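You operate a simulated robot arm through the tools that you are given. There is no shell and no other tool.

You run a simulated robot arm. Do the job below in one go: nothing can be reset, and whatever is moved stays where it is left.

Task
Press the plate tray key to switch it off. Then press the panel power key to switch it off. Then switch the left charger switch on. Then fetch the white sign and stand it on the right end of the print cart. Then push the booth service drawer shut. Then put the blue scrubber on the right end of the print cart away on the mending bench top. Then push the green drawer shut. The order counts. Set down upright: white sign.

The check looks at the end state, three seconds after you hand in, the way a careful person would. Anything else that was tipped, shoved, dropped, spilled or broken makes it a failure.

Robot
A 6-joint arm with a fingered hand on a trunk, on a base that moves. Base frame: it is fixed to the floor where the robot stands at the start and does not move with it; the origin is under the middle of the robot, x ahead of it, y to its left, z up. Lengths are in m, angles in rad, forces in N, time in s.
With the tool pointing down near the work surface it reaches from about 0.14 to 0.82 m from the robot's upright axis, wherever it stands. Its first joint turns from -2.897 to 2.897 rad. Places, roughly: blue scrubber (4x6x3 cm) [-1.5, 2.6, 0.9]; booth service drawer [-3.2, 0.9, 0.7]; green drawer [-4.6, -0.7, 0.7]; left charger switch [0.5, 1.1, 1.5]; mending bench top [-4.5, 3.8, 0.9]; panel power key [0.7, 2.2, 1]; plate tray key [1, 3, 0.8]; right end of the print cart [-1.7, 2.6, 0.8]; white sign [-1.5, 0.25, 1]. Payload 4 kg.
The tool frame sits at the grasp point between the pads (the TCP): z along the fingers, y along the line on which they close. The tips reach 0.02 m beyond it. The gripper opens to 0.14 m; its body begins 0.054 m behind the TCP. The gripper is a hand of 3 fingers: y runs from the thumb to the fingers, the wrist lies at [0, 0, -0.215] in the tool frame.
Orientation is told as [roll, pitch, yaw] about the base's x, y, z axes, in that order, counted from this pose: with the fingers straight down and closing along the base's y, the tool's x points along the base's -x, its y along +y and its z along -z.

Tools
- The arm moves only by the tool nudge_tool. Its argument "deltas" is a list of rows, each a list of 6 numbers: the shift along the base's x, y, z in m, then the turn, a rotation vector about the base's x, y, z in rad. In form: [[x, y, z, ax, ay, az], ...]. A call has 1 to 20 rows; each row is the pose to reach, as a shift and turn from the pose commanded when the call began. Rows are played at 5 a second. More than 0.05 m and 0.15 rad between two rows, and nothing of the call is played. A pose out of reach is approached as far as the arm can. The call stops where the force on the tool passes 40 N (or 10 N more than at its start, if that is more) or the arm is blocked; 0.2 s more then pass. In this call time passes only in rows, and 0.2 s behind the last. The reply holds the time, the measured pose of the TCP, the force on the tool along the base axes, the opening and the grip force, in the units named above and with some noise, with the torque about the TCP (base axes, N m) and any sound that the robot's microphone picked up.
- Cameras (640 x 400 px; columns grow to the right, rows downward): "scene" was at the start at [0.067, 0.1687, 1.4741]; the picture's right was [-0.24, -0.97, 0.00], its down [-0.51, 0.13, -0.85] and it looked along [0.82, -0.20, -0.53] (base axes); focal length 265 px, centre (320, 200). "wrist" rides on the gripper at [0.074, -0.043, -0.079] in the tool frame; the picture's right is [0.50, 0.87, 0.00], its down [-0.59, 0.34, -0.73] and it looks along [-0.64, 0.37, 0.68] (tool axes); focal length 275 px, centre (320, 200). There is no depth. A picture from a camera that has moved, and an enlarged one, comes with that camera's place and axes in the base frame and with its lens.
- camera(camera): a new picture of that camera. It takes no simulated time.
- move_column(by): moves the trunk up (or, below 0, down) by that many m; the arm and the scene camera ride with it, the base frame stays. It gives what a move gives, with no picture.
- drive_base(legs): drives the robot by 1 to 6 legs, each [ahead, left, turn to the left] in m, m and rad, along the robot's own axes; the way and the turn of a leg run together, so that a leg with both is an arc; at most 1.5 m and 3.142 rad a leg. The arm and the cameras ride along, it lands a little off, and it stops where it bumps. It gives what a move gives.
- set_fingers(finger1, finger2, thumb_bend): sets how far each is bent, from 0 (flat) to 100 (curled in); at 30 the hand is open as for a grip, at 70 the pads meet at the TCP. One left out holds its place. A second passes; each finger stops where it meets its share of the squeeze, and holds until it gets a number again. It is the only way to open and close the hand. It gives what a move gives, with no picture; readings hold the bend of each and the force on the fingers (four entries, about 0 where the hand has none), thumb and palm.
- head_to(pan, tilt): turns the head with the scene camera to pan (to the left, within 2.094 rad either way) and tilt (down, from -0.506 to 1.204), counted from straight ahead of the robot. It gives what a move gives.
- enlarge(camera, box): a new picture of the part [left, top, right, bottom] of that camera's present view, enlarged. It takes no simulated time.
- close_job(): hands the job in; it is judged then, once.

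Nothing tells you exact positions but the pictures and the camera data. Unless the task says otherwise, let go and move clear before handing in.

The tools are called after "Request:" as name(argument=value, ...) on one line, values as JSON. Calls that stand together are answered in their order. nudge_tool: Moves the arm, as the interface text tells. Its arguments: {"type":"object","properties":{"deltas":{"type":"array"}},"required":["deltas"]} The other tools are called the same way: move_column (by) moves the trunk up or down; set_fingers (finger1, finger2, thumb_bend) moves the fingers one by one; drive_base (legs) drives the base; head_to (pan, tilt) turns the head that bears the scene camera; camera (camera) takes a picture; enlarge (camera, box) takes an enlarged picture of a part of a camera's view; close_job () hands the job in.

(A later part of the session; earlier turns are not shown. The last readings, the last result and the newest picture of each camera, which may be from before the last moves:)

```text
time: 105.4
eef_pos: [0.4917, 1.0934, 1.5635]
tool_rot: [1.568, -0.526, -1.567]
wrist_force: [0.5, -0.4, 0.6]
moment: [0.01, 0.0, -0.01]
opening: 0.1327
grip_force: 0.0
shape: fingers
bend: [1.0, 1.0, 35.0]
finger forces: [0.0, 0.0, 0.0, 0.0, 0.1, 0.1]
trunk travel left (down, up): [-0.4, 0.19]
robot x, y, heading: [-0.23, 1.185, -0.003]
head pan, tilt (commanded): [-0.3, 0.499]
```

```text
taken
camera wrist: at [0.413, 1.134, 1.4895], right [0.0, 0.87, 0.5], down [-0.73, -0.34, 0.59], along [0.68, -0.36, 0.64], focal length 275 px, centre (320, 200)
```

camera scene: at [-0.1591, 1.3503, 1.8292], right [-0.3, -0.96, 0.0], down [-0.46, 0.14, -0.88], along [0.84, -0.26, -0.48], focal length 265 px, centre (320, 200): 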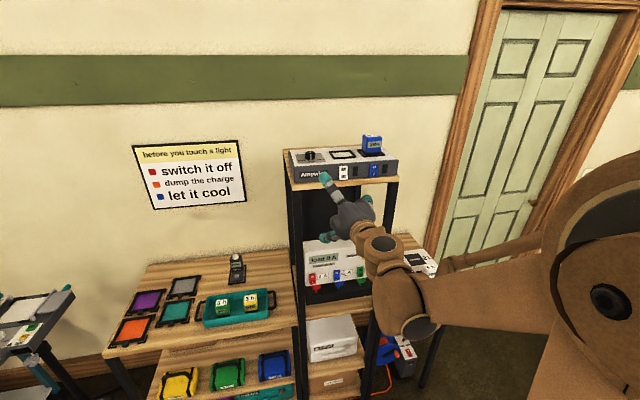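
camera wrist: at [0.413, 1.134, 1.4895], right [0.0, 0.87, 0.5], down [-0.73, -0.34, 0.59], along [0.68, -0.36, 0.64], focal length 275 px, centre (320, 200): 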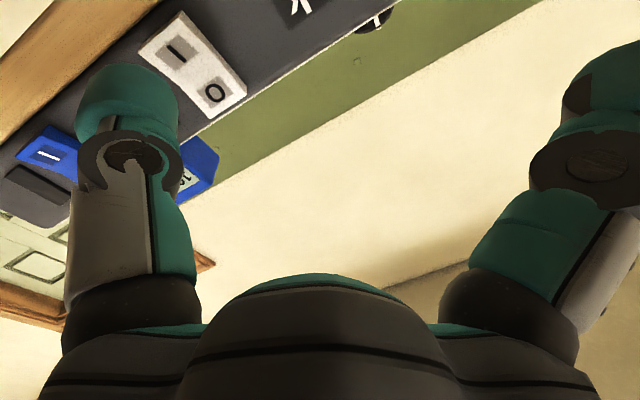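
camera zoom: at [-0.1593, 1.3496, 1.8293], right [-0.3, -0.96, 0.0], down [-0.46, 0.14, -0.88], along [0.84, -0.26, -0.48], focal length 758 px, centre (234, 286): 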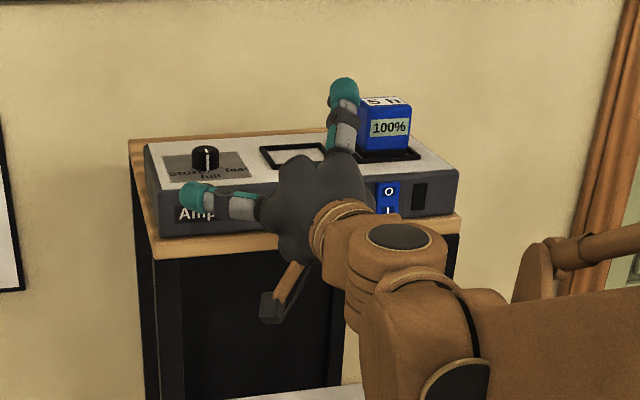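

Aligned: thumb tip (0.512, 1.054, 1.4955) versus I at (0.555, 1.053, 1.497). Advance slowly until contact.

Request:
nudge_tool(deltas=[[0.012, 0, 0, 0, 0, 0], [0.022, 0, 0, 0, 0, 0], [0.03, 0, 0, 0, 0, 0], [0.034, 0, 0, 0, 0, 0]])

Request:
camera(camera="wrist")

```text
time: 106.4
eef_pos: [0.524, 1.0918, 1.5639]
tool_rot: [1.568, -0.527, -1.57]
wrist_force: [-1.7, 0.4, -0.2]
moment: [0.03, 0.1, -0.04]
opening: 0.1331
grip_force: 1.1
shape: fingers
bend: [1.0, 1.0, 35.0]
finger forces: [0.0, 0.0, 0.0, 0.1, 1.3, 0.0]
trunk travel left (down, up): [-0.4, 0.19]
robot x, y, heading: [-0.2259, 1.1864, 0.001]
head pan, tilt (commanded): [-0.3, 0.499]
```

```text
taken
camera wrist: at [0.4454, 1.134, 1.4903], right [0.0, 0.87, 0.5], down [-0.73, -0.34, 0.59], along [0.68, -0.36, 0.64], focal length 275 px, centre (320, 200)
```

wrist: 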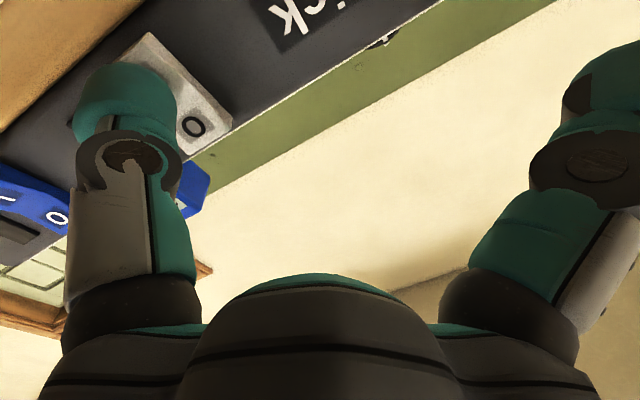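

The thumb is on the I half with first contact (1.3 N). Pressing in small steps.

Request:
nudge_tool(deltas=[[0.002, 0, 0, 0, 0, 0], [0.004, 0, 0, 0, 0, 0], [0.006, 0, 0, 0, 0, 0]])

Request:
camera(camera="wrist")

```text
time: 107.2
eef_pos: [0.527, 1.0915, 1.5645]
tool_rot: [1.571, -0.528, -1.57]
wrist_force: [-7.1, 1.3, -0.1]
moment: [0.08, 0.46, -0.23]
opening: 0.1342
grip_force: 3.8
shape: fingers
bend: [1.0, 1.0, 34.0]
finger forces: [0.1, 0.0, 0.0, 0.0, 7.8, 0.1]
trunk travel left (down, up): [-0.4, 0.19]
robot x, y, heading: [-0.2258, 1.188, -0.0]
head pan, tilt (commanded): [-0.3, 0.499]
```

```text
taken
camera wrist: at [0.4497, 1.1342, 1.4909], right [0.0, 0.87, 0.5], down [-0.73, -0.34, 0.59], along [0.68, -0.36, 0.64], focal length 275 px, centre (320, 200)
```

wrist: 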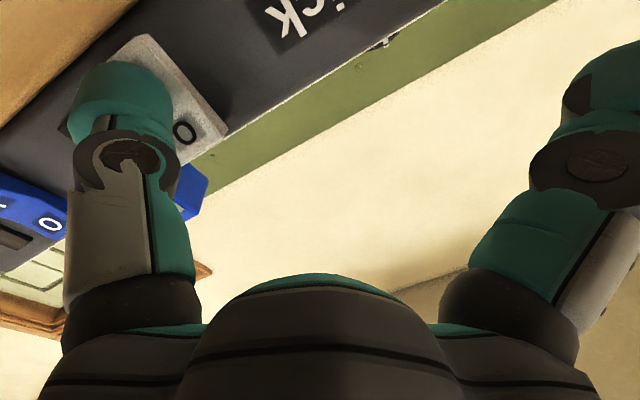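

Request:
nudge_tool(deltas=[[0.002, 0, 0, 0, 0, 0], [0.004, 0, 0, 0, 0, 0]])

Request:
camera(camera="wrist")

```text
time: 107.8
eef_pos: [0.5295, 1.0934, 1.5673]
tool_rot: [1.572, -0.529, -1.568]
wrist_force: [-17.8, 4.2, 1.7]
moment: [0.24, 1.12, -0.62]
opening: 0.1354
grip_force: 9.8
shape: fingers
bend: [1.0, 1.0, 34.0]
finger forces: [0.1, 0.1, 0.0, 0.1, 18.1, 0.1]
trunk travel left (down, up): [-0.4, 0.19]
robot x, y, heading: [-0.2277, 1.1882, 0.002]
head pan, tilt (commanded): [-0.3, 0.499]
```

```text
taken
camera wrist: at [0.4508, 1.135, 1.4923], right [0.0, 0.87, 0.5], down [-0.73, -0.34, 0.59], along [0.68, -0.36, 0.64], focal length 275 px, centre (320, 200)
```

wrist: 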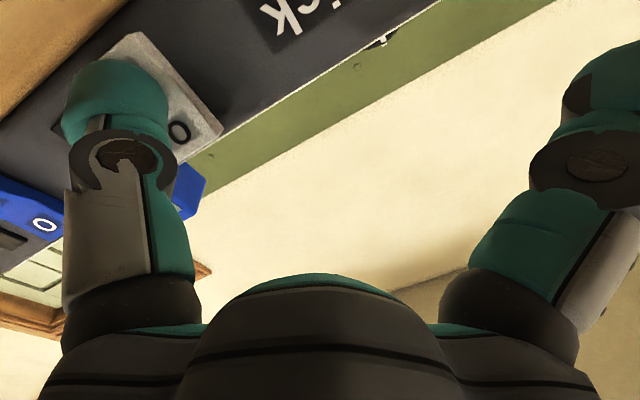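

18 N without a click—I am likely too close to the pivot. I'll back off, go ~7 mm lower toward the rocker's bottom edge and press again.

Request:
nudge_tool(deltas=[[-0.015, 0, -0.003, 0, 0, 0], [-0.02, -0.001, -0.01, 0, 0, 0]])

Request:
camera(camera="wrist")

Request:
enlarge(camera="wrist", box=[50, 20, 250, 160])

```text
time: 108.4
eef_pos: [0.5145, 1.0916, 1.5541]
tool_rot: [1.568, -0.528, -1.568]
wrist_force: [-1.0, 0.3, 0.8]
moment: [0.0, 0.01, 0.02]
opening: 0.1328
grip_force: 0.1
shape: fingers
bend: [1.0, 1.0, 35.0]
finger forces: [0.0, 0.0, 0.0, 0.0, 0.0, 0.1]
trunk travel left (down, up): [-0.4, 0.19]
robot x, y, heading: [-0.2259, 1.1876, -0.002]
head pan, tilt (commanded): [-0.3, 0.499]
```

```text
taken
camera wrist: at [0.4362, 1.1327, 1.4803], right [0.0, 0.87, 0.5], down [-0.73, -0.34, 0.59], along [0.68, -0.36, 0.64], focal length 275 px, centre (320, 200)
```

wrist: 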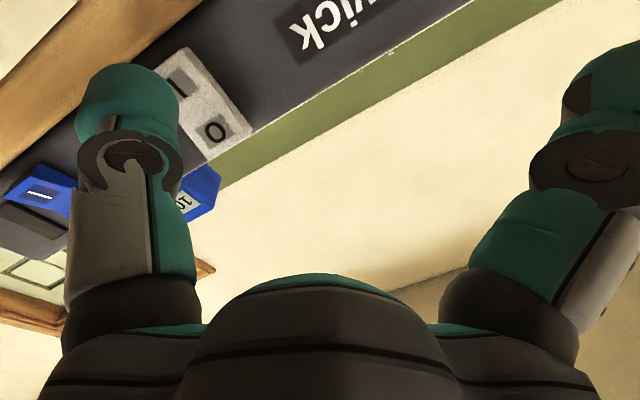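

```text
2.86 times, centred on (150, 90) of wrist
camera zoom: at [0.4362, 1.1327, 1.4803], right [0.0, 0.87, 0.5], down [-0.73, -0.34, 0.59], along [0.68, -0.36, 0.64], focal length 786 px, centre (806, 514)
```

zoom: 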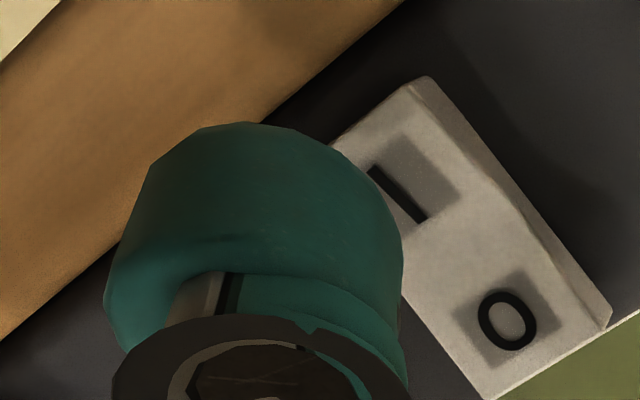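

The thumb is now centred ~1 cm below the I mark; I'll raise 4 mm and shift 3 mm, then press near the rocker's lower edge.

Request:
nudge_tool(deltas=[[0, 0.003, 0.004, 0, 0, 0], [0.006, 0.003, 0.004, 0, 0, 0], [0.01, 0.003, 0.004, 0, 0, 0], [0.013, 0.003, 0.004, 0, 0, 0], [0.016, 0.003, 0.004, 0, 0, 0], [0.018, 0.003, 0.004, 0, 0, 0]])

Request:
enlarge(camera="wrist", box=[50, 20, 250, 160])

```text
time: 109.8
eef_pos: [0.5285, 1.0947, 1.5602]
tool_rot: [1.571, -0.526, -1.57]
wrist_force: [-13.1, 2.1, 1.5]
moment: [0.08, 0.81, -0.47]
opening: 0.1345
grip_force: 6.8
shape: fingers
bend: [1.0, 1.0, 34.0]
finger forces: [0.0, 0.1, 0.0, 0.0, 13.4, 0.0]
trunk travel left (down, up): [-0.4, 0.19]
robot x, y, heading: [-0.2266, 1.1889, 0.0]
head pan, tilt (commanded): [-0.3, 0.499]
```

```text
2.86 times, centred on (150, 90) of wrist
camera zoom: at [0.4502, 1.1368, 1.486], right [0.0, 0.87, 0.5], down [-0.73, -0.34, 0.59], along [0.68, -0.36, 0.64], focal length 786 px, centre (806, 514)
```

zoom: 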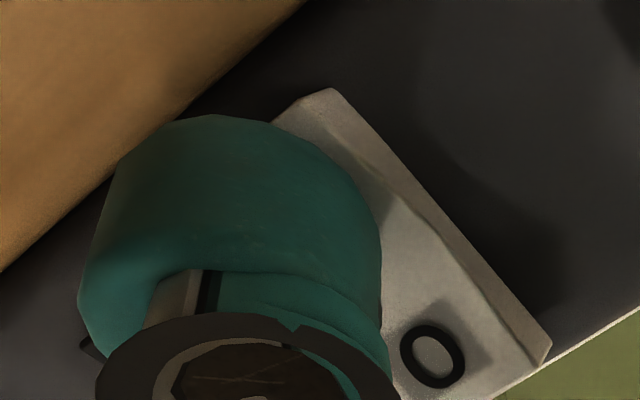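

Request:
nudge_tool(deltas=[[0.002, 0, 0, 0, 0, 0], [0.004, 0, 0, 0, 0, 0]])

Request:
enlarge(camera="wrist", box=[50, 20, 250, 160])

```text
time: 110.4
eef_pos: [0.5298, 1.0952, 1.5622]
tool_rot: [1.576, -0.531, -1.57]
wrist_force: [-25.0, 6.7, 3.3]
moment: [0.28, 1.61, -0.93]
opening: 0.1363
grip_force: 12.9
shape: fingers
bend: [1.0, 1.0, 33.0]
finger forces: [0.0, 0.0, 0.1, 0.1, 25.7, 0.1]
trunk travel left (down, up): [-0.4, 0.19]
robot x, y, heading: [-0.2288, 1.1941, -0.002]
head pan, tilt (commanded): [-0.3, 0.499]
```

```text
2.86 times, centred on (150, 90) of wrist
camera zoom: at [0.4515, 1.1378, 1.4877], right [0.0, 0.87, 0.5], down [-0.74, -0.34, 0.59], along [0.68, -0.36, 0.64], focal length 786 px, centre (806, 514)
```

zoom: 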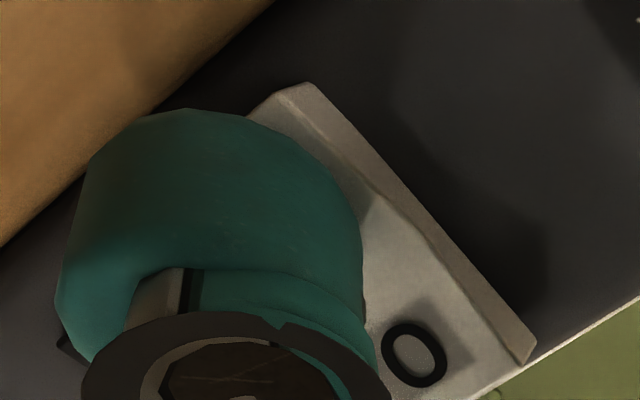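

25 N at the I half with no click. The contact torque says I'm ~1.2 cm below the pivot. Let me back off and inspect the rocker's actual state.

Request:
nudge_tool(deltas=[[-0.02, 0, 0, 0, 0, 0], [-0.06, 0, 0, 0, 0, 0], [-0.1, 0, 0.03, 0, 0, 0], [-0.13, -0.03, 0.05, 0, 0, 0], [-0.15, -0.07, 0.06, 0, 0, 0], [-0.15, -0.11, 0.07, 0, 0, 0], [-0.15, -0.15, 0.08, 0, 0, 0]])

Request:
camera(camera="scene")

Request:
enlarge(camera="scene", box=[325, 145, 395, 190])

Request:
camera(camera="wrist")

```text
time: 112.0
eef_pos: [0.386, 0.9416, 1.6394]
tool_rot: [1.57, -0.527, -1.568]
wrist_force: [-0.9, -0.6, -1.0]
moment: [0.0, -0.02, 0.03]
opening: 0.1326
grip_force: 0.0
shape: fingers
bend: [1.0, 1.0, 35.0]
finger forces: [0.1, 0.0, 0.0, 0.1, 0.1, 0.0]
trunk travel left (down, up): [-0.4, 0.19]
robot x, y, heading: [-0.2299, 1.1846, 0.003]
head pan, tilt (commanded): [-0.3, 0.499]
```

```text
taken
camera scene: at [-0.1602, 1.3481, 1.8295], right [-0.3, -0.96, 0.0], down [-0.46, 0.14, -0.88], along [0.84, -0.26, -0.48], focal length 265 px, centre (320, 200)
```

scene: 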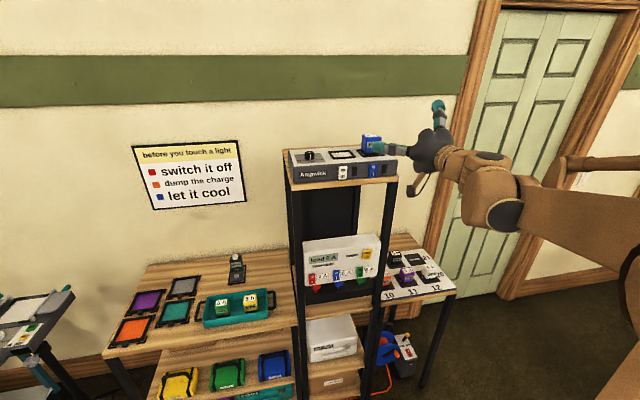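

```text
8.89 times, centred on (360, 168) of scene
camera zoom: at [-0.1602, 1.3481, 1.8295], right [-0.3, -0.96, 0.0], down [-0.46, 0.14, -0.88], along [0.84, -0.26, -0.48], focal length 2359 px, centre (-36, 489)
```

zoom: 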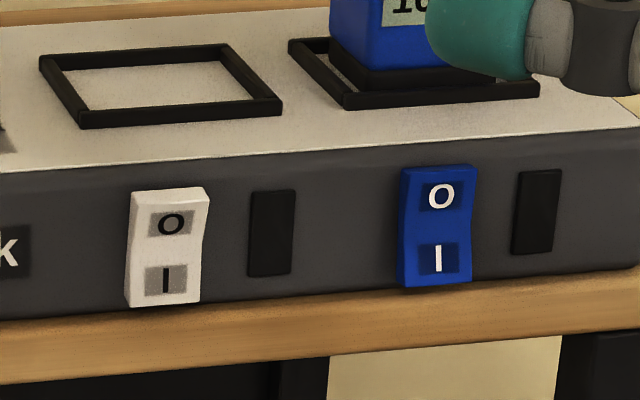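

```text
taken
camera wrist: at [0.3068, 0.984, 1.5663], right [0.0, 0.87, 0.5], down [-0.73, -0.34, 0.59], along [0.68, -0.36, 0.64], focal length 275 px, centre (320, 200)
```

wrist: 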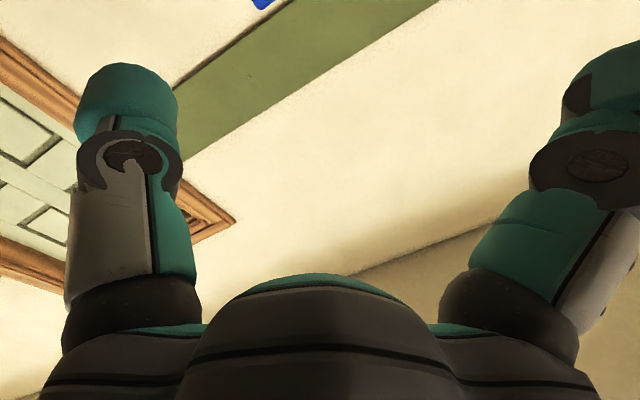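

Request:
enlarge(camera="scene", box=[335, 162, 363, 182])

Request:
enlarge(camera="scene", box=[365, 160, 393, 180])

```text
16.00 times, centred on (349, 172) of scene
camera zoom: at [-0.1602, 1.3481, 1.8295], right [-0.3, -0.96, 0.0], down [-0.46, 0.14, -0.88], along [0.84, -0.26, -0.48], focal length 4247 px, centre (-144, 648)
```

zoom: 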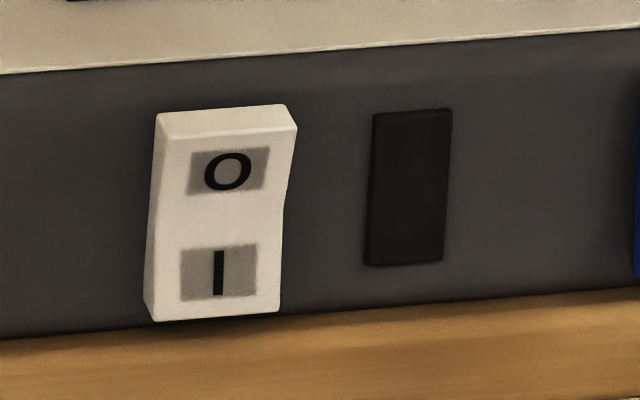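

```text
16.00 times, centred on (379, 170) of scene
camera zoom: at [-0.1602, 1.3481, 1.8295], right [-0.3, -0.96, 0.0], down [-0.46, 0.14, -0.88], along [0.84, -0.26, -0.48], focal length 4247 px, centre (-624, 680)
```

zoom: 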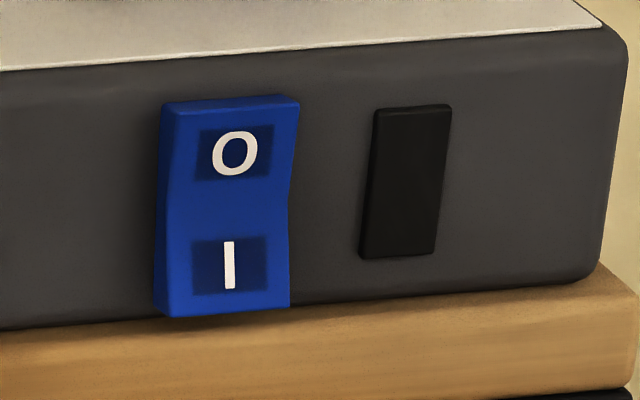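

The white rocker now clearly has its top (O) sticking out and I pressed in, opposite to the untouched blue one — the left charger switch is on. I'll retract and restore the tool to pointing down.

Request:
nudge_tool(deltas=[[-0.02, 0.02, 0, -0.15, 0, 0], [-0.04, 0.04, 0, -0.3, 0, 0], [-0.06, 0.06, 0, -0.45, 0, 0], [-0.08, 0.08, 0, -0.6, 0, 0], [-0.09, 0.1, 0, -0.75, 0, 0], [-0.1, 0.12, 0, -0.9, 0, 0], [-0.1, 0.14, 0, -1.05, 0, 0]])

Request:
nudge_tool(deltas=[[-0.01, 0, 0, 0, 0.14, 0], [-0.02, 0, 0, 0, 0.28, 0], [-0.03, 0, 0, 0, 0.42, 0], [-0.04, 0, 0, 0, 0.56, 0], [-0.05, 0, 0, 0, 0.7, 0], [-0.06, 0, 0, 0, 0.84, 0], [-0.07, 0, 0, 0, 0.98, 0], [-0.08, 0, 0, 0, 1.12, 0], [-0.09, 0, 0, 0, 1.26, 0], [-0.1, 0, 0, 0, 1.4, 0], [-0.11, 0, 0, 0, 1.545, 0]])

Request:
camera(camera="scene")

```text
time: 113.6
eef_pos: [0.2896, 1.0931, 1.6394]
tool_rot: [0.087, -1.529, -0.099]
wrist_force: [-0.1, 0.7, -0.5]
moment: [0.0, 0.0, 0.05]
opening: 0.1325
grip_force: 0.0
shape: fingers
bend: [1.0, 1.0, 35.0]
finger forces: [0.0, 0.0, 0.0, 0.0, 0.1, 0.0]
out of reach, approached as far as the arm can: row 7
trunk travel left (down, up): [-0.4, 0.19]
robot x, y, heading: [-0.224, 1.1849, 0.006]
head pan, tilt (commanded): [-0.3, 0.499]
```

```text
time: 116.0
eef_pos: [0.1797, 1.0925, 1.6384]
tool_rot: [-0.001, -0.02, 0.008]
wrist_force: [-0.1, -0.3, 0.8]
moment: [0.03, 0.01, 0.03]
opening: 0.1331
grip_force: 0.1
shape: fingers
bend: [1.0, 1.0, 35.0]
finger forces: [0.0, 0.1, 0.0, 0.1, 0.0, 0.0]
trunk travel left (down, up): [-0.4, 0.19]
robot x, y, heading: [-0.2281, 1.189, -0.001]
head pan, tilt (commanded): [-0.3, 0.499]
```

```text
taken
camera scene: at [-0.159, 1.3496, 1.8293], right [-0.3, -0.96, 0.0], down [-0.46, 0.14, -0.88], along [0.84, -0.26, -0.48], focal length 265 px, centre (320, 200)
```

scene: 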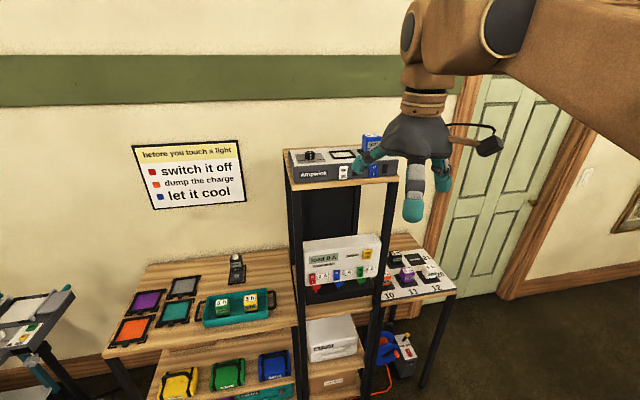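

Now I'll lower the trunk, check the rockers from the original level view, and open the hand.

Request:
move_column(by=-0.3)

Request:
set_fingers(finger1=30, finger2=30, thumb_bend=30)

Request:
head_to(pan=-0.2, tilt=0.1)

Request:
camera(camera="scene")

Request:
enlarge(camera="scene", box=[360, 170, 425, 215])

```text
time: 119.0
eef_pos: [0.1784, 1.093, 1.3384]
tool_rot: [0.0, -0.023, 0.007]
wrist_force: [-0.2, 0.1, 0.7]
moment: [0.02, -0.01, -0.02]
opening: 0.1328
grip_force: 0.0
shape: fingers
bend: [1.0, 1.0, 35.0]
finger forces: [0.0, 0.0, 0.1, 0.0, 0.1, 0.0]
trunk travel left (down, up): [-0.1, 0.49]
robot x, y, heading: [-0.227, 1.1882, -0.0]
head pan, tilt (commanded): [-0.3, 0.499]
```

```text
time: 120.0
eef_pos: [0.1788, 1.0929, 1.3388]
tool_rot: [0.0, -0.025, 0.008]
wrist_force: [-0.3, 0.4, 0.6]
moment: [-0.03, -0.02, -0.01]
opening: 0.1242
grip_force: 0.2
shape: fingers
bend: [30.0, 30.0, 30.0]
finger forces: [0.0, 0.0, 0.1, 0.0, 0.1, 0.1]
trunk travel left (down, up): [-0.1, 0.49]
robot x, y, heading: [-0.2268, 1.1874, 0.003]
head pan, tilt (commanded): [-0.3, 0.499]
```

```text
time: 120.8
eef_pos: [0.1789, 1.0931, 1.3384]
tool_rot: [-0.002, -0.024, 0.007]
wrist_force: [-0.4, -0.9, -0.3]
moment: [0.0, 0.02, 0.0]
opening: 0.1242
grip_force: 0.0
shape: fingers
bend: [30.0, 30.0, 30.0]
finger forces: [0.0, 0.0, 0.1, 0.0, 0.1, 0.1]
trunk travel left (down, up): [-0.1, 0.49]
robot x, y, heading: [-0.2265, 1.1873, 0.0]
head pan, tilt (commanded): [-0.201, 0.099]
```

```text
taken
camera scene: at [-0.1571, 1.3583, 1.5663], right [-0.2, -0.98, 0.0], down [-0.1, 0.02, -0.99], along [0.97, -0.2, -0.1], focal length 265 px, centre (320, 200)
```

scene: 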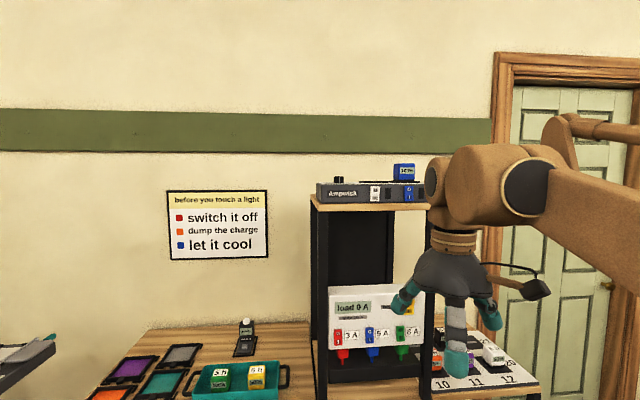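

```text
8.89 times, centred on (392, 192) of scene
camera zoom: at [-0.1571, 1.3583, 1.5663], right [-0.2, -0.98, 0.0], down [-0.1, 0.02, -0.99], along [0.97, -0.2, -0.1], focal length 2359 px, centre (-324, 267)
```

zoom: 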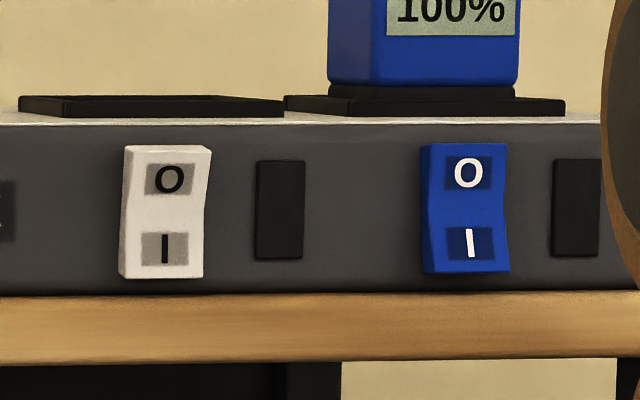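

White is now visibly opposite to blue: I pressed in. Next the white sign behind me: I'll turn around and look.

Request:
drive_base(legs=[[0, 0, 2.6]])

Request:
head_to(pan=1.0, tilt=0.4)

Request:
camera(camera="scene")

Request:
head_to(pan=0.0, tilt=0.4)

Request:
camera(camera="scene")

```text
time: 127.5
eef_pos: [-0.5384, 1.4624, 1.3389]
tool_rot: [-0.001, -0.024, 2.652]
wrist_force: [0.0, 0.3, 0.4]
moment: [0.03, -0.03, 0.02]
opening: 0.1243
grip_force: 0.1
shape: fingers
bend: [30.0, 30.0, 30.0]
finger forces: [0.0, 0.0, 0.0, 0.0, 0.1, 0.1]
trunk travel left (down, up): [-0.1, 0.49]
robot x, y, heading: [-0.2303, 1.1865, 2.644]
head pan, tilt (commanded): [-0.201, 0.099]
```

```text
time: 128.9
eef_pos: [-0.5389, 1.4629, 1.3376]
tool_rot: [-0.001, -0.024, 2.65]
wrist_force: [0.6, 0.1, 0.3]
moment: [-0.03, 0.0, 0.01]
opening: 0.1243
grip_force: 0.0
shape: fingers
bend: [30.0, 30.0, 30.0]
finger forces: [0.1, 0.0, 0.0, 0.0, 0.1, 0.0]
trunk travel left (down, up): [-0.1, 0.49]
robot x, y, heading: [-0.2281, 1.1898, 2.646]
head pan, tilt (commanded): [1.0, 0.4]
```

```text
taken
camera scene: at [-0.3825, 0.9659, 1.5385], right [-0.48, 0.88, 0.0], down [0.34, 0.19, -0.92], along [-0.81, -0.44, -0.39], focal length 265 px, centre (320, 200)
```

scene: 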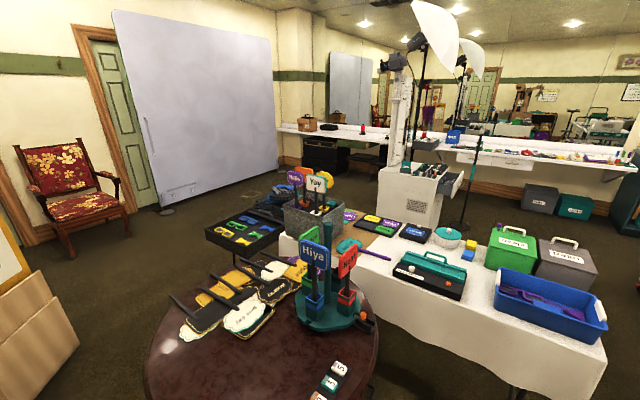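

```text
time: 130.2
eef_pos: [-0.5385, 1.4633, 1.3387]
tool_rot: [-0.002, -0.024, 2.649]
wrist_force: [-0.2, 0.5, 0.8]
moment: [0.05, 0.01, -0.03]
opening: 0.1243
grip_force: 0.1
shape: fingers
bend: [30.0, 30.0, 30.0]
finger forces: [0.0, 0.0, 0.1, 0.1, 0.0, 0.0]
trunk travel left (down, up): [-0.1, 0.49]
robot x, y, heading: [-0.2285, 1.1857, 2.644]
head pan, tilt (commanded): [0.0, 0.4]
```

```text
taken
camera scene: at [-0.3825, 1.0546, 1.5385], right [0.48, 0.88, 0.0], down [0.34, -0.19, -0.92], along [-0.81, 0.44, -0.39], focal length 265 px, centre (320, 200)
```

scene: 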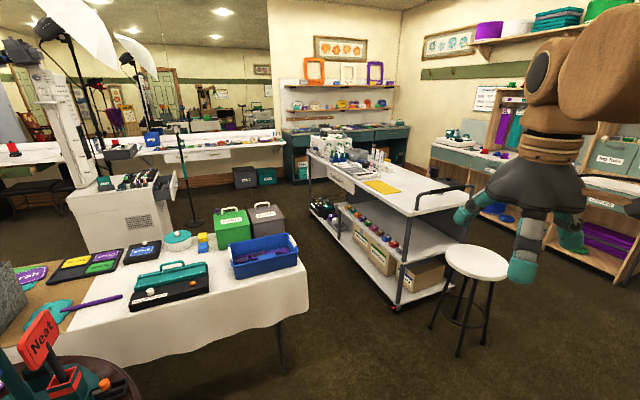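

The white sign seems to be the white board in the grey speckled box on the white-cloth table. Zooming in.

Request:
head_to(pan=1.0, tilt=0.4)

Request:
enlarge(camera="scene", box=[270, 155, 370, 255])

Request:
enlarge(camera="scene", box=[150, 160, 390, 340])

```text
time: 131.4
eef_pos: [-0.5388, 1.4628, 1.3397]
tool_rot: [-0.001, -0.025, 2.649]
wrist_force: [0.4, 0.3, 0.7]
moment: [0.04, 0.0, 0.03]
opening: 0.1243
grip_force: 0.1
shape: fingers
bend: [30.0, 30.0, 30.0]
finger forces: [0.0, 0.0, 0.1, 0.0, 0.1, 0.0]
trunk travel left (down, up): [-0.1, 0.49]
robot x, y, heading: [-0.2262, 1.1888, 2.643]
head pan, tilt (commanded): [1.0, 0.4]
```

```text
4.00 times, centred on (320, 205) of scene
camera zoom: at [-0.3825, 0.9659, 1.5385], right [-0.48, 0.88, 0.0], down [0.34, 0.19, -0.92], along [-0.81, -0.44, -0.39], focal length 1062 px, centre (320, 180)
```

zoom: 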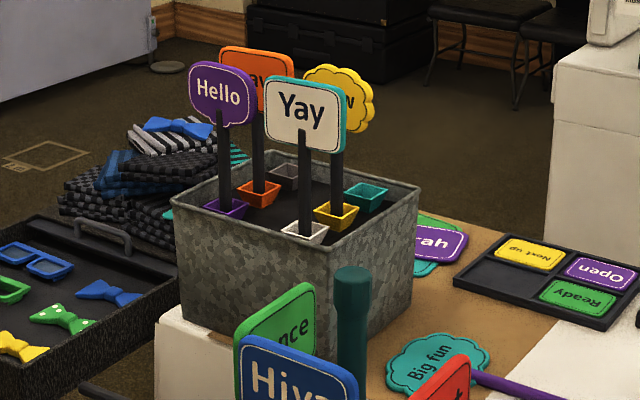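

```text
2.22 times, centred on (270, 250) of scene
camera zoom: at [-0.3825, 0.9659, 1.5385], right [-0.48, 0.88, 0.0], down [0.34, 0.19, -0.92], along [-0.81, -0.44, -0.39], focal length 590 px, centre (431, 89)
```

zoom: 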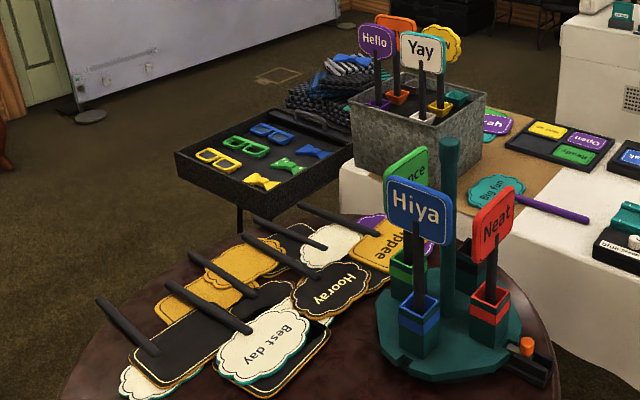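

The target is the white "Yay" sign standing in a socket in the metal bin. Now I'll look at the print cart's right end.

Request:
head_to(pan=0.0, tilt=0.3)

Request:
enlarge(camera="scene", box=[300, 140, 480, 260])

Request:
enlarge(camera="scene", box=[390, 150, 480, 210])

```text
time: 132.7
eef_pos: [-0.5384, 1.4639, 1.3402]
tool_rot: [-0.003, -0.024, 2.651]
wrist_force: [0.0, 0.0, -0.5]
moment: [-0.02, 0.01, 0.02]
opening: 0.1244
grip_force: 0.0
shape: fingers
bend: [30.0, 30.0, 30.0]
finger forces: [0.1, 0.1, 0.0, 0.0, 0.0, 0.1]
trunk travel left (down, up): [-0.1, 0.49]
robot x, y, heading: [-0.225, 1.1864, 2.641]
head pan, tilt (commanded): [0.0, 0.3]
```

```text
3.33 times, centred on (390, 200) of scene
camera zoom: at [-0.3832, 1.055, 1.5477], right [0.48, 0.88, 0.0], down [0.26, -0.14, -0.96], along [-0.84, 0.46, -0.3], focal length 885 px, centre (87, 200)
```

zoom: 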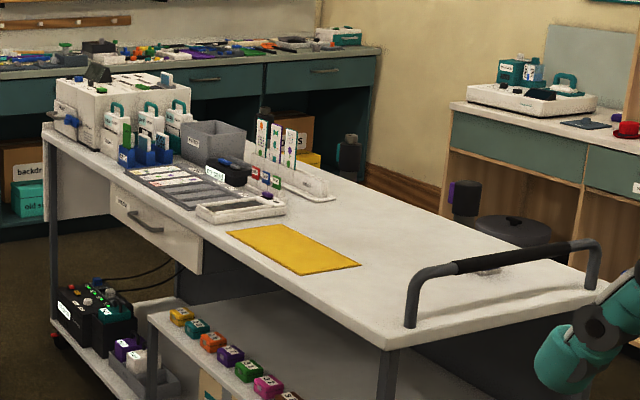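

```text
6.67 times, centred on (435, 180) of scene
camera zoom: at [-0.3832, 1.055, 1.5477], right [0.48, 0.88, 0.0], down [0.26, -0.14, -0.96], along [-0.84, 0.46, -0.3], focal length 1770 px, centre (-447, 333)
```

zoom: 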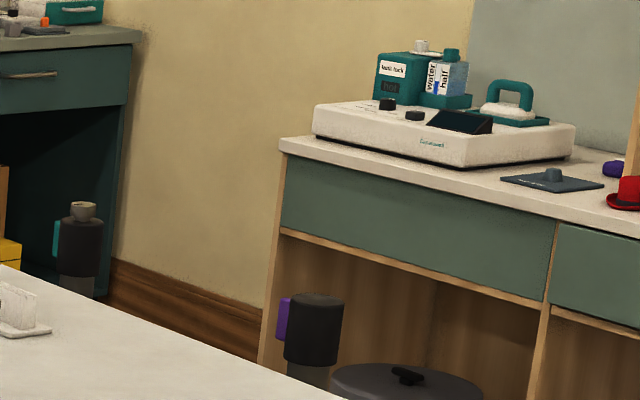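

The cart's right end looks mostly bare; I need to understand how the sign can stand. I'll raise the trunk for a look into the bin and at the cart top.

Request:
move_column(by=0.45)

Request:
head_to(pan=1.0, tilt=0.55)

Request:
camera(camera="scene")

Request:
enlarge(camera="scene", box=[290, 170, 350, 230])

Request:
head_to(pan=-0.1, tilt=0.5)

Request:
camera(camera="scene")

```text
refused: 0.45 is not a number from -0.4 to 0.4
```

```text
time: 134.0
eef_pos: [-0.5395, 1.4632, 1.3386]
tool_rot: [0.001, -0.024, 2.649]
wrist_force: [-0.2, -0.1, 0.3]
moment: [0.0, 0.02, 0.02]
opening: 0.1245
grip_force: 0.1
shape: fingers
bend: [30.0, 30.0, 30.0]
finger forces: [0.0, 0.1, 0.0, 0.0, 0.0, 0.1]
trunk travel left (down, up): [-0.1, 0.49]
robot x, y, heading: [-0.2274, 1.1863, 2.64]
head pan, tilt (commanded): [1.0, 0.55]
```

```text
taken
camera scene: at [-0.38, 0.9673, 1.5248], right [-0.48, 0.88, 0.0], down [0.46, 0.25, -0.85], along [-0.75, -0.41, -0.52], focal length 265 px, centre (320, 200)
```

scene: 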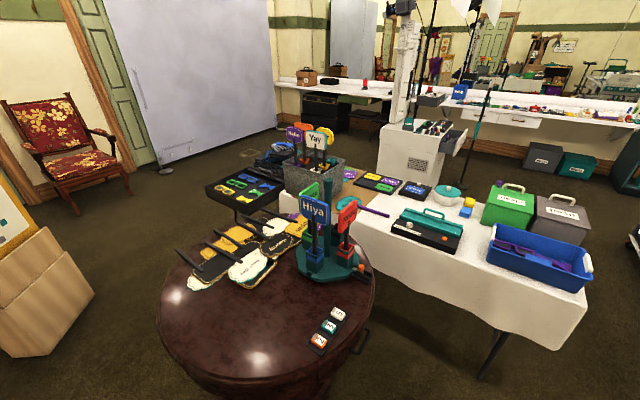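

```text
6.67 times, centred on (320, 200) of scene
camera zoom: at [-0.38, 0.9673, 1.5248], right [-0.48, 0.88, 0.0], down [0.46, 0.25, -0.85], along [-0.75, -0.41, -0.52], focal length 1770 px, centre (320, 200)
```

zoom: 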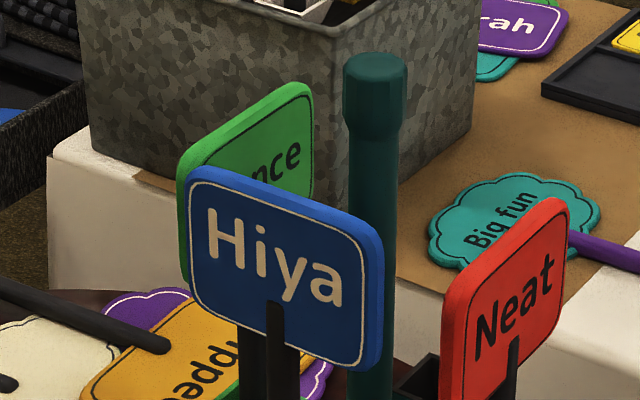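

```text
time: 135.3
eef_pos: [-0.5391, 1.4632, 1.3386]
tool_rot: [0.001, -0.026, 2.648]
wrist_force: [0.3, 0.0, 0.1]
moment: [-0.01, 0.05, 0.0]
opening: 0.1244
grip_force: 0.1
shape: fingers
bend: [30.0, 30.0, 30.0]
finger forces: [0.0, 0.0, 0.0, 0.0, 0.0, 0.1]
trunk travel left (down, up): [-0.1, 0.49]
robot x, y, heading: [-0.2296, 1.1871, 2.641]
head pan, tilt (commanded): [-0.099, 0.499]
```

```text
taken
camera scene: at [-0.3764, 1.0615, 1.5293], right [0.56, 0.83, 0.0], down [0.4, -0.27, -0.88], along [-0.73, 0.49, -0.48], focal length 265 px, centre (320, 200)
```

scene: 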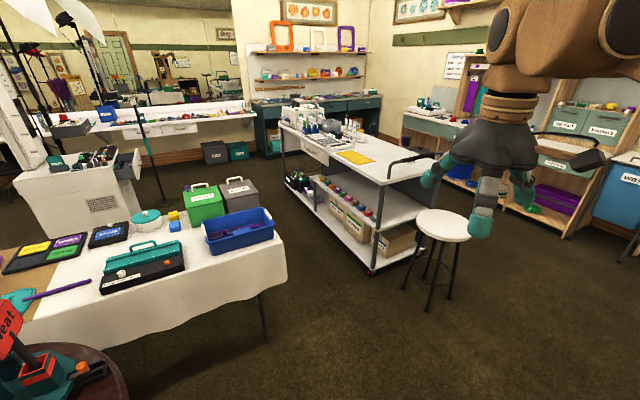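

Request:
move_column(by=0.4)

Request:
camera(camera="scene")

Request:
enlarge(camera="scene", box=[280, 120, 480, 270])

Request:
head_to(pan=1.0, tilt=0.6)

Request:
camera(camera="scene")

Request:
enlarge(camera="scene", box=[280, 130, 360, 210])

```text
time: 139.1
eef_pos: [-0.5389, 1.4625, 1.7394]
tool_rot: [0.001, -0.025, 2.648]
wrist_force: [-0.8, -0.1, 0.0]
moment: [-0.02, 0.0, 0.02]
opening: 0.1242
grip_force: 0.0
shape: fingers
bend: [30.0, 30.0, 30.0]
finger forces: [0.0, 0.0, 0.0, 0.0, 0.0, 0.0]
trunk travel left (down, up): [-0.5, 0.09]
robot x, y, heading: [-0.2293, 1.1865, 2.645]
head pan, tilt (commanded): [-0.099, 0.499]
```

```text
taken
camera scene: at [-0.3764, 1.0616, 1.9293], right [0.56, 0.83, 0.0], down [0.4, -0.27, -0.88], along [-0.73, 0.49, -0.48], focal length 265 px, centre (320, 200)
```

scene: 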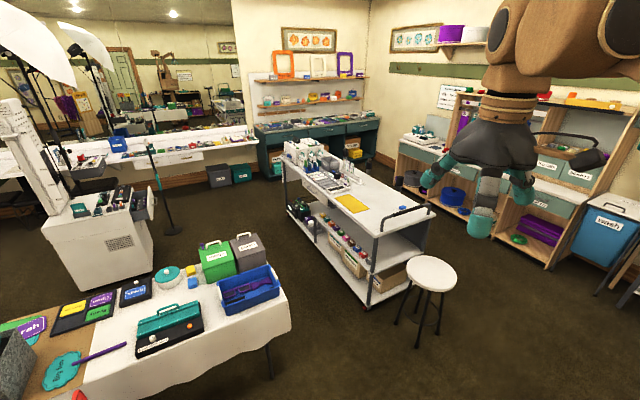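

```text
2.67 times, centred on (380, 195) of scene
camera zoom: at [-0.3764, 1.0616, 1.9293], right [0.56, 0.83, 0.0], down [0.4, -0.27, -0.88], along [-0.73, 0.49, -0.48], focal length 708 px, centre (160, 213)
```

zoom: 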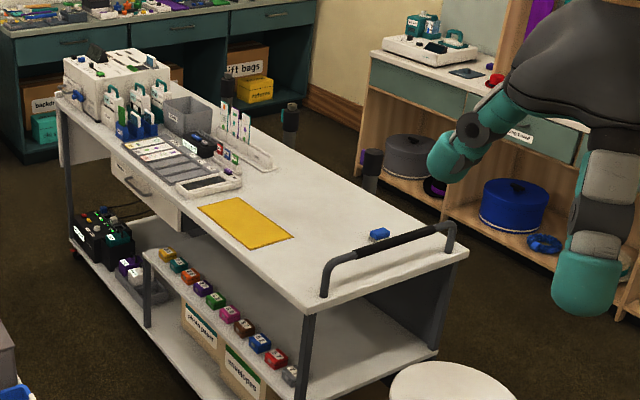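

```text
time: 140.4
eef_pos: [-0.5395, 1.4637, 1.7391]
tool_rot: [0.0, -0.022, 2.649]
wrist_force: [0.6, 0.6, 0.4]
moment: [-0.02, -0.01, -0.02]
opening: 0.1244
grip_force: 0.1
shape: fingers
bend: [30.0, 30.0, 30.0]
finger forces: [0.1, 0.0, 0.0, 0.0, 0.0, 0.0]
trunk travel left (down, up): [-0.5, 0.09]
robot x, y, heading: [-0.2281, 1.1866, 2.646]
head pan, tilt (commanded): [1.0, 0.6]
```

```text
taken
camera scene: at [-0.3788, 0.968, 1.9203], right [-0.48, 0.88, 0.0], down [0.5, 0.27, -0.83], along [-0.72, -0.4, -0.56], focal length 265 px, centre (320, 200)
```

scene: 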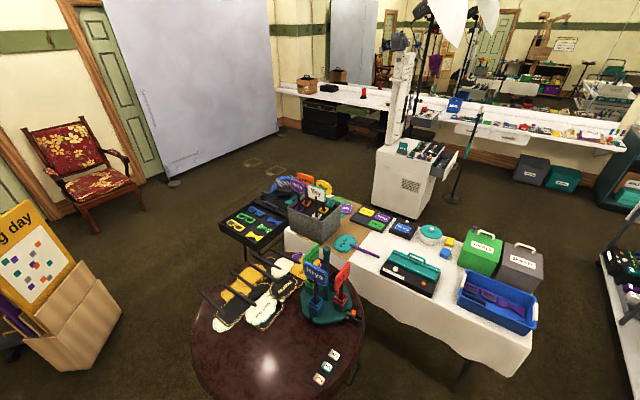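

```text
5.00 times, centred on (320, 170) of scene
camera zoom: at [-0.3788, 0.968, 1.9203], right [-0.48, 0.88, 0.0], down [0.5, 0.27, -0.83], along [-0.72, -0.4, -0.56], focal length 1327 px, centre (320, 350)
```

zoom: 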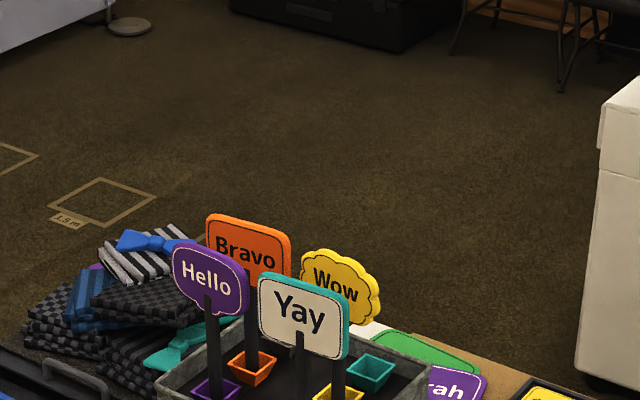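

The cart top's right end has the blue scrubber near the handle and free area. The bin's signs sit in a 2×3 grid with boards facing +x; the bin is best reached from the far (−x) side of the white table. I'll drive around the table's end through the aisle at y≈1.87 with the arm held high.

Request:
drive_base(legs=[[0, 0, -1.074], [0.68, 0, 0], [0, 0.6, 0]])

Request:
head_to(pan=1.57, tilt=0.7)

Request:
camera(camera="scene")

```text
time: 149.9
eef_pos: [-0.7286, 2.2703, 1.7377]
tool_rot: [-0.001, -0.026, 1.576]
wrist_force: [0.3, -0.1, 0.4]
moment: [0.0, 0.01, 0.0]
opening: 0.1244
grip_force: 0.0
shape: fingers
bend: [30.0, 30.0, 30.0]
finger forces: [0.0, 0.0, 0.0, 0.0, 0.1, 0.0]
trunk travel left (down, up): [-0.5, 0.09]
robot x, y, heading: [-0.8214, 1.8612, 1.57]
head pan, tilt (commanded): [1.0, 0.6]
```

```text
time: 150.9
eef_pos: [-0.7285, 2.271, 1.7397]
tool_rot: [0.0, -0.022, 1.576]
wrist_force: [1.0, -0.5, -0.1]
moment: [0.01, 0.0, -0.01]
opening: 0.1239
grip_force: 0.1
shape: fingers
bend: [30.0, 30.0, 30.0]
finger forces: [0.0, 0.0, 0.1, 0.0, 0.1, 0.0]
trunk travel left (down, up): [-0.5, 0.09]
robot x, y, heading: [-0.818, 1.866, 1.568]
head pan, tilt (commanded): [1.571, 0.7]
```

```text
taken
camera scene: at [-1.0978, 1.8456, 1.9116], right [0.0, 1.0, 0.0], down [0.64, 0.0, -0.77], along [-0.77, 0.0, -0.64], focal length 265 px, centre (320, 200)
```

scene: 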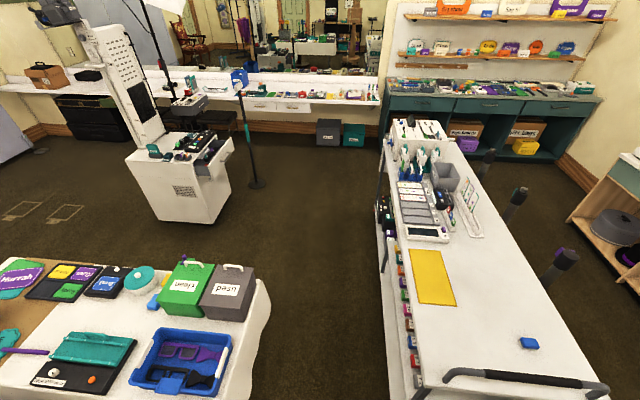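

The passage between the table's cloth and the cart corner is only ~0.58 m wide, so I need an accurate footprint. I'll look straight down at the base.

Request:
head_to(pan=0.8, tilt=1.2)

Request:
camera(camera="scene")

Request:
head_to(pan=2.09, tilt=1.2)

Request:
camera(camera="scene")

Request:
head_to(pan=1.57, tilt=1.2)

Request:
camera(camera="scene")

```text
time: 152.0
eef_pos: [-0.7289, 2.2712, 1.7379]
tool_rot: [0.0, -0.022, 1.576]
wrist_force: [-0.1, 0.4, 0.1]
moment: [-0.01, -0.01, 0.0]
opening: 0.1242
grip_force: 0.1
shape: fingers
bend: [30.0, 30.0, 30.0]
finger forces: [0.0, 0.0, 0.0, 0.0, 0.0, 0.1]
trunk travel left (down, up): [-0.5, 0.09]
robot x, y, heading: [-0.8219, 1.866, 1.573]
head pan, tilt (commanded): [0.799, 1.201]
```

```text
taken
camera scene: at [-1.0531, 1.8844, 1.8757], right [0.7, 0.72, 0.0], down [0.67, -0.65, -0.36], along [-0.26, 0.25, -0.93], focal length 265 px, centre (320, 200)
```

scene: 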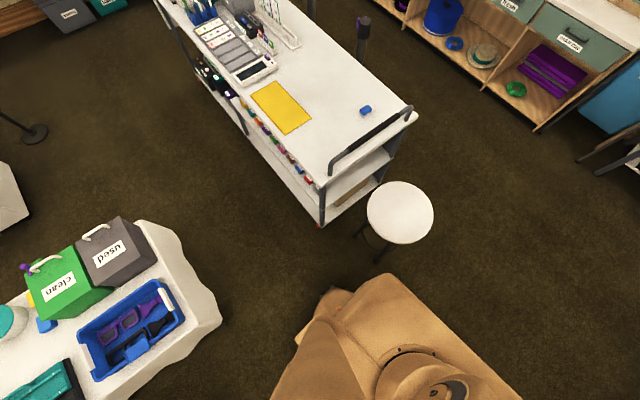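

```text
time: 153.4
eef_pos: [-0.7289, 2.2713, 1.7383]
tool_rot: [0.0, -0.024, 1.577]
wrist_force: [0.2, -0.1, -0.3]
moment: [-0.01, -0.02, -0.04]
opening: 0.1244
grip_force: 0.2
shape: fingers
bend: [30.0, 30.0, 30.0]
finger forces: [0.0, 0.0, 0.1, 0.0, 0.0, 0.0]
trunk travel left (down, up): [-0.5, 0.09]
robot x, y, heading: [-0.8253, 1.8628, 1.57]
head pan, tilt (commanded): [2.089, 1.201]
```

```text
taken
camera scene: at [-1.0616, 1.8178, 1.8756], right [-0.49, 0.87, 0.0], down [0.81, 0.46, -0.36], along [-0.32, -0.18, -0.93], focal length 265 px, centre (320, 200)
```

scene: 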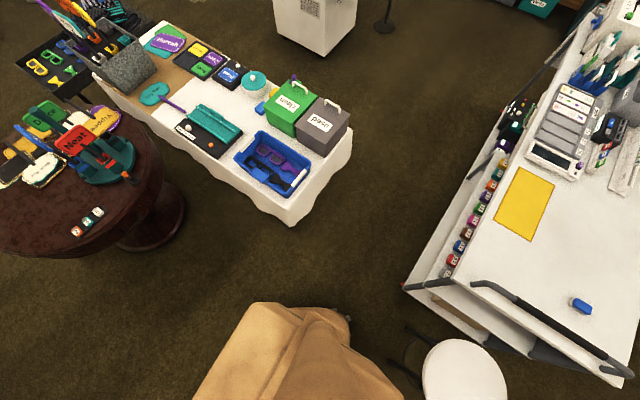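

```text
time: 154.4
eef_pos: [-0.7285, 2.2707, 1.7388]
tool_rot: [-0.001, -0.024, 1.576]
wrist_force: [-0.6, 0.3, -0.2]
moment: [0.02, -0.01, -0.03]
opening: 0.1245
grip_force: 0.1
shape: fingers
bend: [30.0, 30.0, 30.0]
finger forces: [0.0, 0.0, 0.0, 0.0, 0.0, 0.1]
trunk travel left (down, up): [-0.5, 0.09]
robot x, y, heading: [-0.8198, 1.862, 1.573]
head pan, tilt (commanded): [1.571, 1.201]
```

```text
taken
camera scene: at [-1.0688, 1.8454, 1.8756], right [0.0, 1.0, 0.0], down [0.93, 0.0, -0.36], along [-0.36, 0.0, -0.93], focal length 265 px, centre (320, 200)
```

scene: 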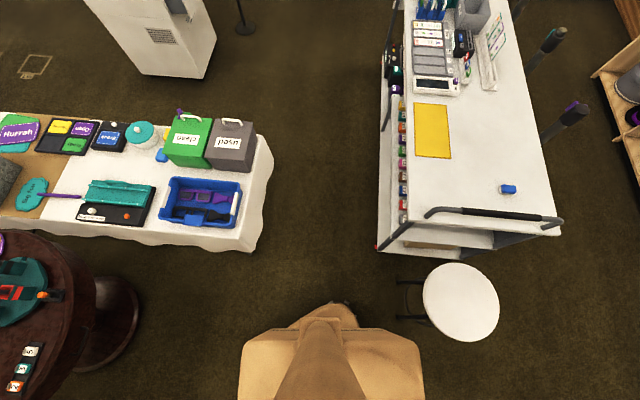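

From the top view: base radius ≈0.25, cloth edge at y≈1.58, cart corner at y≈2.17–2.2. I'll centre at y≈1.89 and pass through in stages.

Request:
drive_base(legs=[[0.025, 0, 0], [0, 0.4, 0]])

Request:
camera(camera="scene")

```text
time: 157.3
eef_pos: [-1.1259, 2.2949, 1.7385]
tool_rot: [-0.002, -0.024, 1.582]
wrist_force: [-0.2, -0.8, -0.8]
moment: [-0.01, -0.01, 0.01]
opening: 0.1242
grip_force: 0.0
shape: fingers
bend: [30.0, 30.0, 30.0]
finger forces: [0.0, 0.1, 0.0, 0.1, 0.0, 0.0]
trunk travel left (down, up): [-0.5, 0.09]
robot x, y, heading: [-1.2164, 1.8865, 1.574]
head pan, tilt (commanded): [1.571, 1.201]
```

```text
taken
camera scene: at [-1.4643, 1.8688, 1.8756], right [0.0, 1.0, 0.0], down [0.93, 0.0, -0.36], along [-0.36, 0.0, -0.93], focal length 265 px, centre (320, 200)
```

scene: 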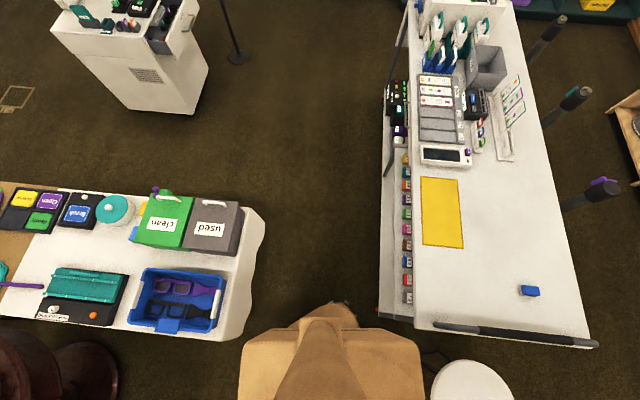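

Clearance is fine on both sides. Continue through to x≈−2.3.

Request:
drive_base(legs=[[0, 1.1, 0]])

Request:
head_to(pan=2.09, tilt=0.9)

Request:
camera(camera="scene")

```text
time: 162.8
eef_pos: [-2.1961, 2.3017, 1.7387]
tool_rot: [-0.001, -0.024, 1.56]
wrist_force: [0.0, 0.2, -0.2]
moment: [0.02, -0.06, 0.02]
opening: 0.124
grip_force: 0.0
shape: fingers
bend: [30.0, 30.0, 30.0]
finger forces: [0.0, 0.0, 0.1, 0.0, 0.0, 0.1]
trunk travel left (down, up): [-0.5, 0.09]
robot x, y, heading: [-2.3003, 1.8969, 1.554]
head pan, tilt (commanded): [1.571, 1.201]
```

```text
time: 163.8
eef_pos: [-2.1956, 2.3023, 1.7378]
tool_rot: [0.001, -0.023, 1.562]
wrist_force: [0.0, -0.5, 0.2]
moment: [0.01, 0.0, -0.01]
opening: 0.1243
grip_force: 0.1
shape: fingers
bend: [30.0, 30.0, 30.0]
finger forces: [0.0, 0.0, 0.0, 0.1, 0.0, 0.0]
trunk travel left (down, up): [-0.5, 0.09]
robot x, y, heading: [-2.2943, 1.8999, 1.556]
head pan, tilt (commanded): [2.089, 0.901]
```

```text
taken
camera scene: at [-2.5534, 1.8449, 1.8954], right [-0.48, 0.88, 0.0], down [0.69, 0.38, -0.62], along [-0.54, -0.3, -0.78], focal length 265 px, centre (320, 200)
```

scene: 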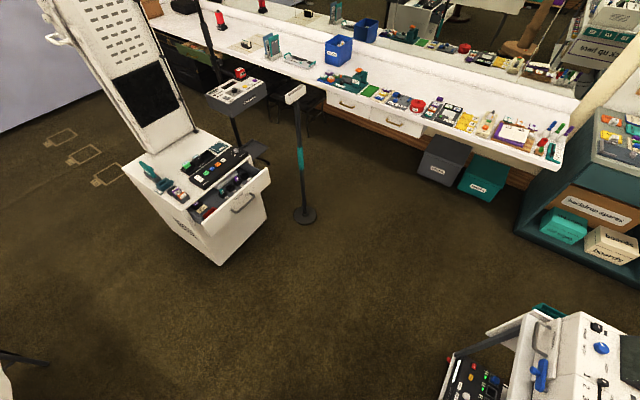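

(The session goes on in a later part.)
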